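You operate a simulated robot arm through the tools that you are given. There is no shell and no other tool. Be economical: measure what you need, move in short steps, check, and stop when the job is done.

Carry out the task below with a simulated robot arm. There is one attempt and no reset: what you move stays moved.

TASK
Press the yellow clear button two times.

It is judged by the outcome, as a careful person would: the job done as asked, and still so three seconds after it is handed in. It fails if anything else is knocked over, pushed out of place, dropped, spilled or broken.

THE ROBOT
A 6-joint arm with a two-finger parallel gripper, fixed in place. Base frame: the origin is at the foot of the arm, x ahead of it, y to its left, z up. Lengths are in m, angles in degrees, forces in N, time in s.
Its first joint turns from -66.0 to 66.0 degrees. Payload 2.1 kg.
Tool frame: the origin (TCP) lies between the finger pads and is the grasp point; the fingertips stand 0.03 m ahead of it; z points along the fingers, y is the line along which they close. The gripper opens to 0.094 m. The fingers are 0.028 m wide and 0.01 m thick; the gripper's body (0.05 by 0.096 m) begins 0.055 m behind the TCP.
Orientation is told as [roll, pitch, yaw] about the base's x, y, z axes, in that order, counted from this pose: with the fingers straight down and closing along the base's y, the tool's x points along the base's -x, its y along +y and its z along -z.

THE INTERFACE
- The arm moves only by the tool drive_tool. Its argument "commands" is one flat list of numbers, 7 for each row, row after row: the shift along the tool's x, y, z in m, then the turn, a rotation vector about the tool's x, y, z in degrees, then the opening, from 0 (shut) to 1 (fully open). In form: [dx, dy, dz, rx, ry, rz, fingers, dx, dy, dz, rx, ry, rz, fingers, ...]. A call has 1 to 12 rows; each row is the pose to reach, as a shift and turn from the pose commanded when the call began, along the tool's axes at that moment. A row lasts 0.2 s, in which the tool goes at most 0.05 m and 8.6 degrees; a call with a longer step from one row to the next is refused whole, and so is a gripper value outside its range. A pose out of reach is approached as far as the arm can. The call stops where the force on the tool passes 40 N (or 10 N more than at its start, if that is more) or the arm is blocked; 0.2 s more then pass. The fingers move at their own pace (about 0.072 m/s each) and stop on an object; they squeeze with about 44 N. The grip force told is the motor's: it shows also when the fingers shut on nothing. Time passes only in rows, and 0.2 s behind the last, so rows that repeat a pose let the fingers close. It gives the time, the measured TCP pose, the force on the tool (base axes), the opening and the grip force at its end, in the units of the frame above (readings bear some noise).
- Cameras (640 x 400 px; columns grow to the right, rows downward): "scene" is fixed at [0.0322, -0.3524, 0.5123]; the picture's right is [0.93, -0.36, 0.00], its down [-0.11, -0.28, -0.95] and it looks along [0.34, 0.89, -0.30] (base axes); focal length 319 px, centre (320, 200). "wrist" rides on the gripper at [-0.037, 0, -0.058] in the tool frame; the picture's right is [0.00, -1.00, 0.00], its down [0.97, 0.00, -0.24] and it looks along [0.24, 0.00, 0.97] (tool axes); focal length 218 px, centre (320, 200).
- capture(camera): a new picture of that camera. No time passes.
- locate(camera, pixels): for up to 12 pixels [column, row] of the newest picture of that camera ("zoom" is the newest enlarged one), the place [x, y, z] in the base frame of the surface seen there, good to about 0.002 m. No time passes.
- zoom(camera, box): a new picture of the part [left, top, right, bottom] of that camera's present view, enlarged. No time passes.
- hand_in(): hands the job in; it is judged then, once.

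Work in short steps. Measure before you move; look again where a grasp or a placing could have gone wrong, and mend it. You have 60 turns and 20 pictures in all, the two below and enlarged ones among them. Open the gripper and draw the arm clear of the work before you hand the job in, unless the task says otherwise; then end with one line.

The tools are called by a JSON object that holds its "fn" and its "kwargs". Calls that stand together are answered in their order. drive_tool: Moves the arm, as the interface text tells. Its arguments: {"type":"object","properties":{"commands":{"type":"array","items":{"type":"number"}}},"required":["commands"]} The other tools are called the same way: capture (camera) takes a picture; locate (camera, pixels) gives the place of the surface under pixels of a picture; zoom (camera, box) takes an enlarged picture of a part of a camera's view; hand_in () hands the job in.

At the start:

```text
time: 0.0
tcp_pos: [0.312, 0.176, 0.378]
tool_rot: [0.0, -0.2, 0.0]
ft_force: [0.3, -0.4, 1.0]
opening: 0.0941
finger_force: 0.0
```

scene: 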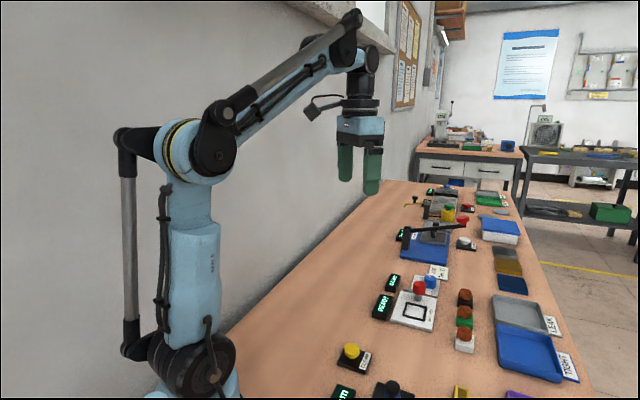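
wrist: 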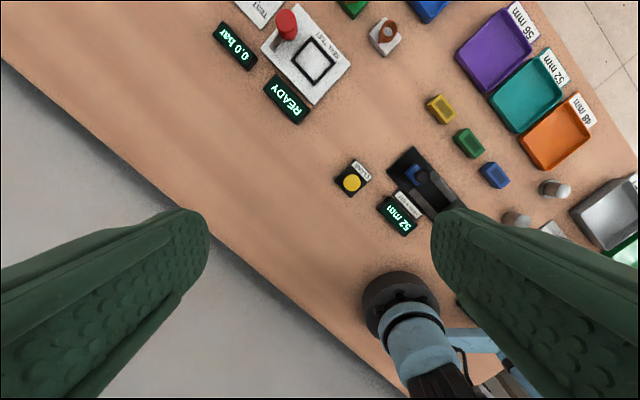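

The yellow button appears at scene (352,350) and wrist (352,183). There is another yellow thing further away at scene (447,212), so I zoom to read the labels.

{"fn": "zoom", "kwargs": {"camera": "wrist", "box": [310, 140, 450, 240]}}

{"fn": "zoom", "kwargs": {"camera": "scene", "box": [390, 180, 530, 270]}}

{"fn": "locate", "kwargs": {"camera": "wrist", "pixels": [[352, 183], [340, 180], [365, 175], [345, 192], [400, 212], [415, 175], [240, 300], [310, 180]]}}

{"fn": "locate", "kwargs": {"camera": "scene", "pixels": [[352, 345], [352, 351], [447, 212]]}}

```text
4.00 times, centred on (380, 190) of wrist
```

zoom: 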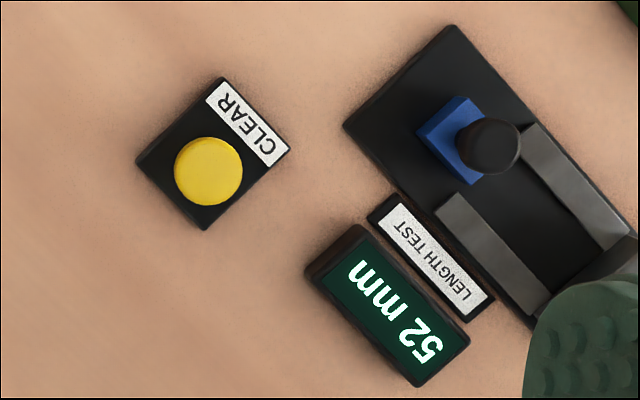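

```text
4.44 times, centred on (460, 225) of scene
```

zoom: 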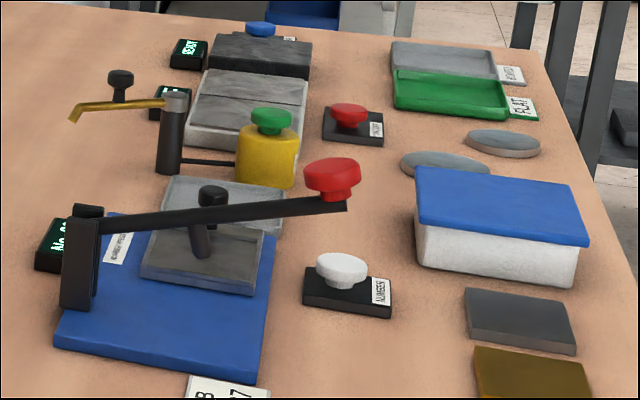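

```text
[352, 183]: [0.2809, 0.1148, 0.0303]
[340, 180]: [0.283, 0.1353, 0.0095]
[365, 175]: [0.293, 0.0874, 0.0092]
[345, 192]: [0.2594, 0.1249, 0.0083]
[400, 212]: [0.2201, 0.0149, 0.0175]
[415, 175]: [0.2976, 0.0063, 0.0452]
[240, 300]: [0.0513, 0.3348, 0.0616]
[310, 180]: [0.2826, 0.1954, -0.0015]
```

```text
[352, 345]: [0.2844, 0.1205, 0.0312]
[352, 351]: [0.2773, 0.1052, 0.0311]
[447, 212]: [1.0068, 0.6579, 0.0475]
```

The CLEAR button's top is at about (0.281, 0.114, 0.030). The table locates at z≈0 rather than 0.031, so I'll treat the height as uncertain. I'll shut the fingers, move over the button and stop well above it.

{"fn": "drive_tool", "kwargs": {"commands": [0.015, -0.03, 0, 0, 0, 0, 0, 0.03, -0.061, 0, 0, 0, 0, 0, 0.03, -0.061, 0.045, 0, 0, 0, 0, 0.03, -0.061, 0.09, 0, 0, 0, 0, 0.03, -0.061, 0.135, 0, 0, 0, 0, 0.03, -0.061, 0.18, 0, 0, 0, 0, 0.03, -0.061, 0.21, 0, 0, 0, 0, 0.03, -0.061, 0.23, 0, 0, 0, 0, 0.03, -0.061, 0.23, 0, 0, 0, 0]}}

{"fn": "capture", "kwargs": {"camera": "wrist"}}

{"fn": "zoom", "kwargs": {"camera": "scene", "box": [270, 260, 480, 400]}}

```text
time: 2.0
tcp_pos: [0.2821, 0.1143, 0.1499]
tool_rot: [0.1, -0.1, 0.0]
ft_force: [-0.2, -0.3, 1.3]
opening: 0.0
finger_force: 32.9
```

```text
15 pictures are left
```

wrist: 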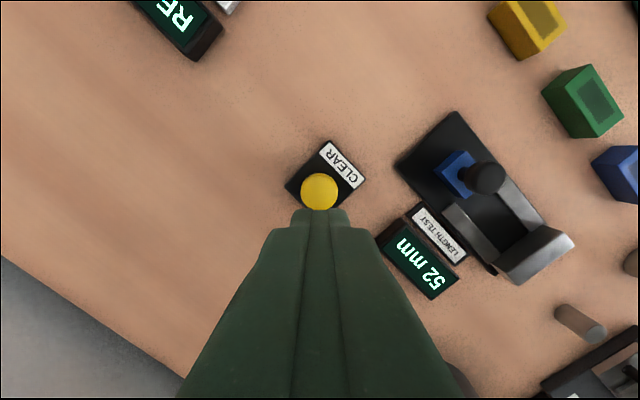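

```text
2.86 times, centred on (375, 330) of scene
```

zoom: 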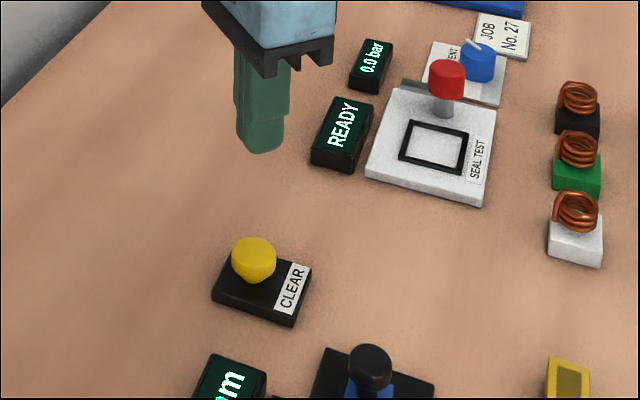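

{"fn": "locate", "kwargs": {"camera": "wrist", "pixels": [[319, 190], [307, 190], [331, 190], [319, 177], [296, 186], [250, 150]]}}

{"fn": "locate", "kwargs": {"camera": "zoom", "pixels": [[255, 247], [255, 260], [240, 300], [150, 250], [262, 145]]}}

```text
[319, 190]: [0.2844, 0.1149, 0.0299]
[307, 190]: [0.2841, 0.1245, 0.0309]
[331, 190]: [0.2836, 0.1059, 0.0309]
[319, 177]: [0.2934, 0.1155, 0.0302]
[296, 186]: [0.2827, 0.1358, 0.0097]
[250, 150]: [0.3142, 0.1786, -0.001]
```

```text
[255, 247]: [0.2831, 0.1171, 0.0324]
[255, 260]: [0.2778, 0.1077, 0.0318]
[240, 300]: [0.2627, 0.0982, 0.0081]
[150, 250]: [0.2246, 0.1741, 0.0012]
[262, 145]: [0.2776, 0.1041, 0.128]
```

The button top is at z≈0.031, centred at (0.283, 0.115), directly under the shut fingertips. Contact should come at TCP z≈0.061, so I descend to about 0.066.

{"fn": "drive_tool", "kwargs": {"commands": [0, 0.001, 0.04, 0, 0, 0, 0, 0, 0.001, 0.07, 0, 0, 0, 0, 0, 0.001, 0.084, 0, 0, 0, 0, 0, 0.001, 0.084, 0, 0, 0, 0]}}

{"fn": "zoom", "kwargs": {"camera": "scene", "box": [290, 300, 420, 390]}}

```text
time: 3.0
tcp_pos: [0.2819, 0.1149, 0.0638]
tool_rot: [0.0, -0.1, 0.0]
ft_force: [0.0, -0.2, -0.3]
opening: 0.0001
finger_force: 32.7
```

```text
4.44 times, centred on (355, 345) of scene
```

zoom: 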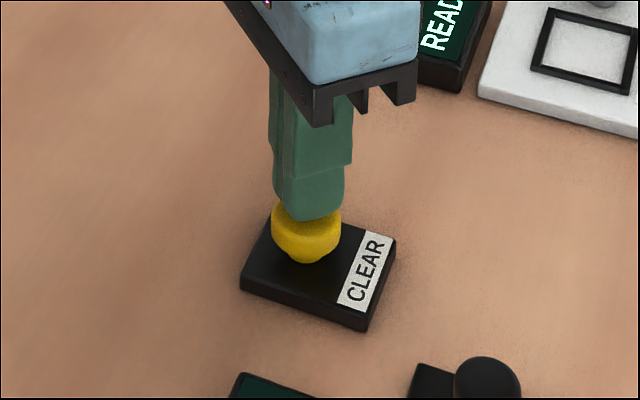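

The tip sits just above the button, centred and with no force. I press slowly in 1 mm steps to feel the travel.

{"fn": "drive_tool", "kwargs": {"commands": [0, 0, 0.001, 0, 0, 0, 0, 0, 0, 0.002, 0, 0, 0, 0, 0, 0, 0.003, 0, 0, 0, 0, 0, 0, 0.004, 0, 0, 0, 0, 0, 0, 0.005, 0, 0, 0, 0]}}

```text
time: 4.2
tcp_pos: [0.2814, 0.1173, 0.0604]
tool_rot: [-0.1, -0.2, 0.0]
ft_force: [0.1, -0.8, 1.0]
opening: 0.0001
finger_force: 33.2
```

Little force yet (1.0 N, within noise) at z=0.060. I continue down.

{"fn": "drive_tool", "kwargs": {"commands": [0, 0, 0.001, 0, 0, 0, 0, 0, 0, 0.002, 0, 0, 0, 0, 0, 0, 0.002, 0, 0, 0, 0]}}

{"fn": "zoom", "kwargs": {"camera": "scene", "box": [290, 300, 420, 390]}}

```text
time: 5.0
tcp_pos: [0.2823, 0.1159, 0.0581]
tool_rot: [0.0, -0.1, 0.1]
ft_force: [-0.1, 1.9, 1.7]
opening: 0.0
finger_force: 33.2
```

```text
4.44 times, centred on (355, 345) of scene
```

zoom: 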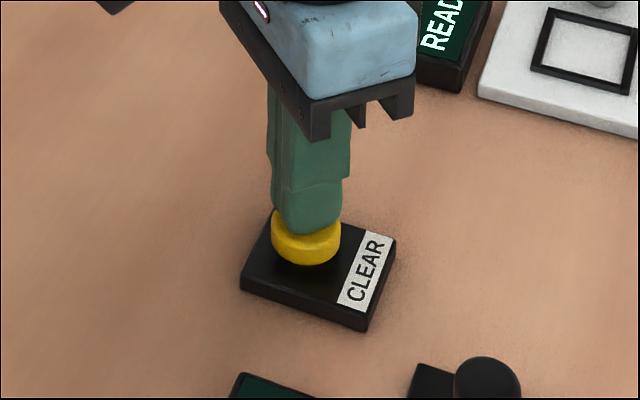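

The button seems to have begun sinking, at about 2 N. I go on in small steps until the force shows the bottom.

{"fn": "drive_tool", "kwargs": {"commands": [0, 0, 0.001, 0, 0, 0, 0, 0, 0, 0.002, 0, 0, 0, 0, 0, 0, 0.002, 0, 0, 0, 0]}}

{"fn": "zoom", "kwargs": {"camera": "scene", "box": [290, 300, 420, 390]}}

```text
time: 5.8
tcp_pos: [0.2824, 0.1154, 0.0553]
tool_rot: [0.0, -0.2, -0.1]
ft_force: [-1.1, -1.4, 4.1]
opening: 0.0
finger_force: 33.1
```

```text
4.44 times, centred on (355, 345) of scene
```

zoom: 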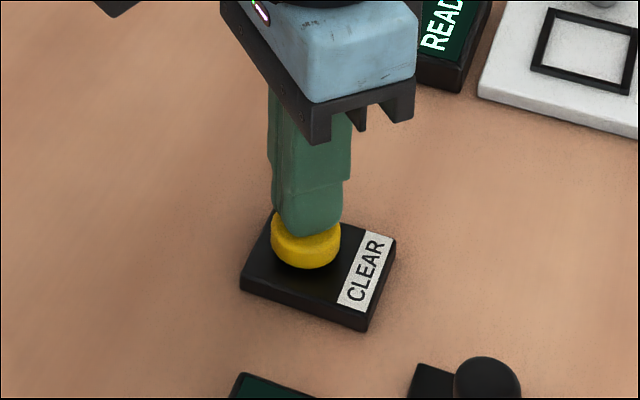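

The force is rising (4 N) and the cap is still sinking. I continue to the bottom stop.

{"fn": "drive_tool", "kwargs": {"commands": [0, 0, 0.001, 0, 0, 0, 0, 0, 0, 0.002, 0, 0, 0, 0, 0, 0, 0.002, 0, 0, 0, 0]}}

```text
time: 6.6
tcp_pos: [0.282, 0.1159, 0.053]
tool_rot: [-0.1, -0.1, 0.0]
ft_force: [-6.1, -2.1, 15.2]
opening: 0.0
finger_force: 33.6
```

The force jumped to 15 N, so the bottom has been reached. I look at it before releasing.

{"fn": "zoom", "kwargs": {"camera": "scene", "box": [290, 300, 420, 390]}}

{"fn": "drive_tool", "kwargs": {"commands": [0, 0, -0.004, 0, 0, 0, 0, 0, 0, -0.012, 0, 0, 0, 0, 0, 0, -0.018, 0, 0, 0, 0, 0, 0, -0.018, 0, 0, 0, 0]}}

{"fn": "capture", "kwargs": {"camera": "scene"}}

```text
4.44 times, centred on (355, 345) of scene
```

zoom: 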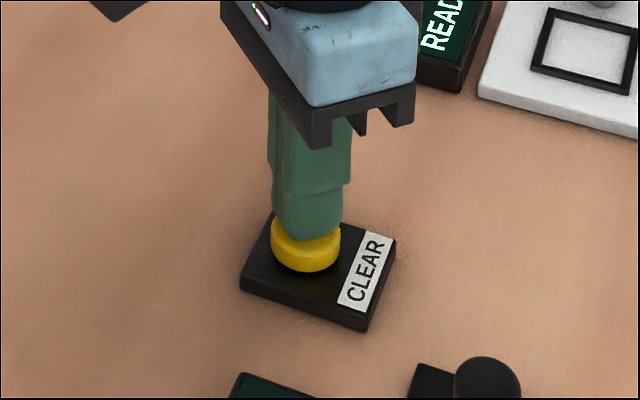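

```text
time: 7.6
tcp_pos: [0.2824, 0.1156, 0.0703]
tool_rot: [0.1, -0.2, -0.1]
ft_force: [0.3, -0.7, -0.3]
opening: 0.0
finger_force: 32.8
```

```text
9 pictures are left
```

scene: 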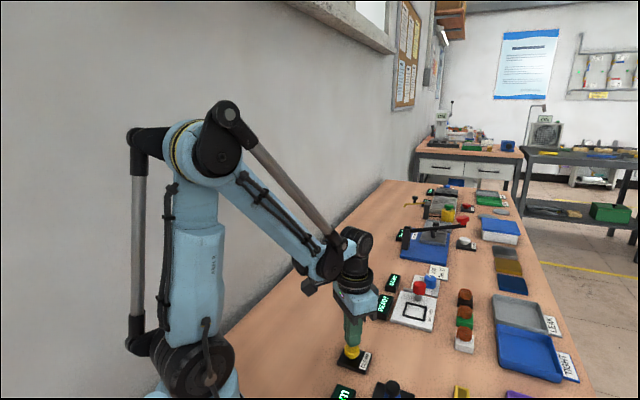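

The first press is done and the tip is clear of the button at z=0.070 with zero force. The second press goes to the same depth, with a hold and a release.

{"fn": "drive_tool", "kwargs": {"commands": [0, 0, 0.006, 0, 0, 0, 0, 0, 0, 0.009, 0, 0, 0, 0, 0, 0, 0.012, 0, 0, 0, 0, 0, 0, 0.014, 0, 0, 0, 0, 0, 0, 0.016, 0, 0, 0, 0, 0, 0, 0.017, 0, 0, 0, 0, 0, 0, 0.018, 0, 0, 0, 0, 0, 0, 0.018, 0, 0, 0, 0]}}

{"fn": "zoom", "kwargs": {"camera": "scene", "box": [290, 300, 420, 390]}}

```text
time: 9.4
tcp_pos: [0.2839, 0.1165, 0.0536]
tool_rot: [-0.1, -0.2, -0.1]
ft_force: [4.0, -1.0, 12.4]
opening: 0.0001
finger_force: 33.0
```

```text
4.44 times, centred on (355, 345) of scene
```

zoom: 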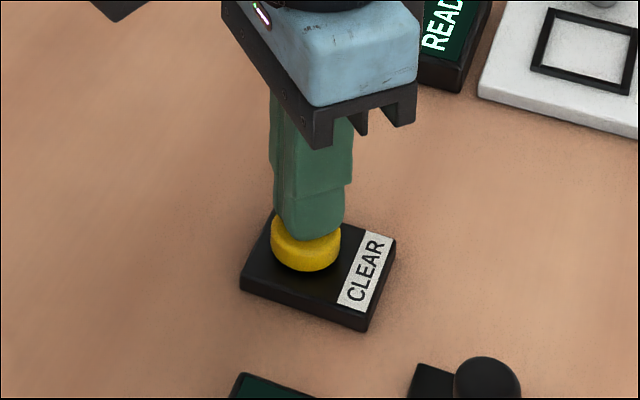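

The second press bottomed out at 12 N, and the cap sits as low as in the first press. I rise straight up, opening the fingers once well clear.

{"fn": "drive_tool", "kwargs": {"commands": [0, 0, -0.006, 0, 0, 0, 0, 0, 0, -0.03, 0, 0, 0, 0, 0, 0, -0.07, 0, 0, 0, 0, 0, 0, -0.11, 0, 0, 0, 0, 0, 0, -0.15, 0, 0, 0, 0.5, 0, 0, -0.19, 0, 0, 0, 1, 0, 0, -0.22, 0, 0, 0, 1, 0, 0, -0.22, 0, 0, 0, 1, 0, 0, -0.22, 0, 0, 0, 1]}}

{"fn": "capture", "kwargs": {"camera": "wrist"}}

{"fn": "zoom", "kwargs": {"camera": "scene", "box": [290, 300, 420, 390]}}

```text
time: 11.4
tcp_pos: [0.2811, 0.1155, 0.272]
tool_rot: [0.0, -0.2, 0.0]
ft_force: [-0.6, -0.9, -0.3]
opening: 0.0937
finger_force: 0.0
```

```text
7 pictures are left
```

wrist: 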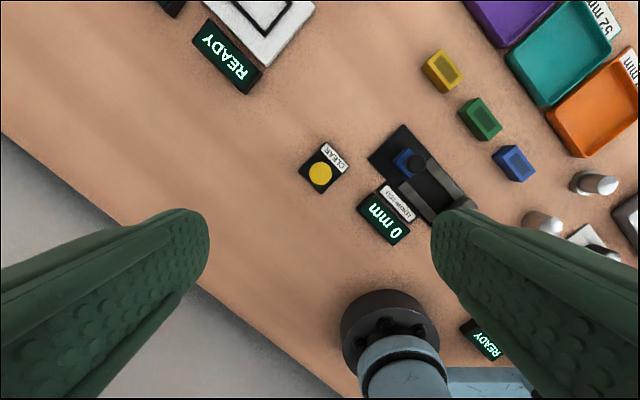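

```text
4.44 times, centred on (355, 345) of scene
```

zoom: 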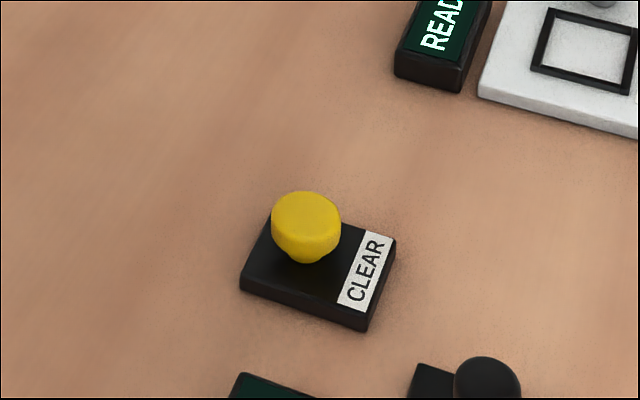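

The display went from 52 mm to 0 mm, the button has sprung back, and nothing else has moved. I hand in.

{"fn": "hand_in", "kwargs": {}}

```text
The job is handed in.
```

I pressed the yellow CLEAR button twice, each time to its stop and fully released. The length display next to it went from 52 mm to 0 mm, though I only read it after the second press. The gripper is open, the arm is clear, and nothing else in the final pictures has moved.
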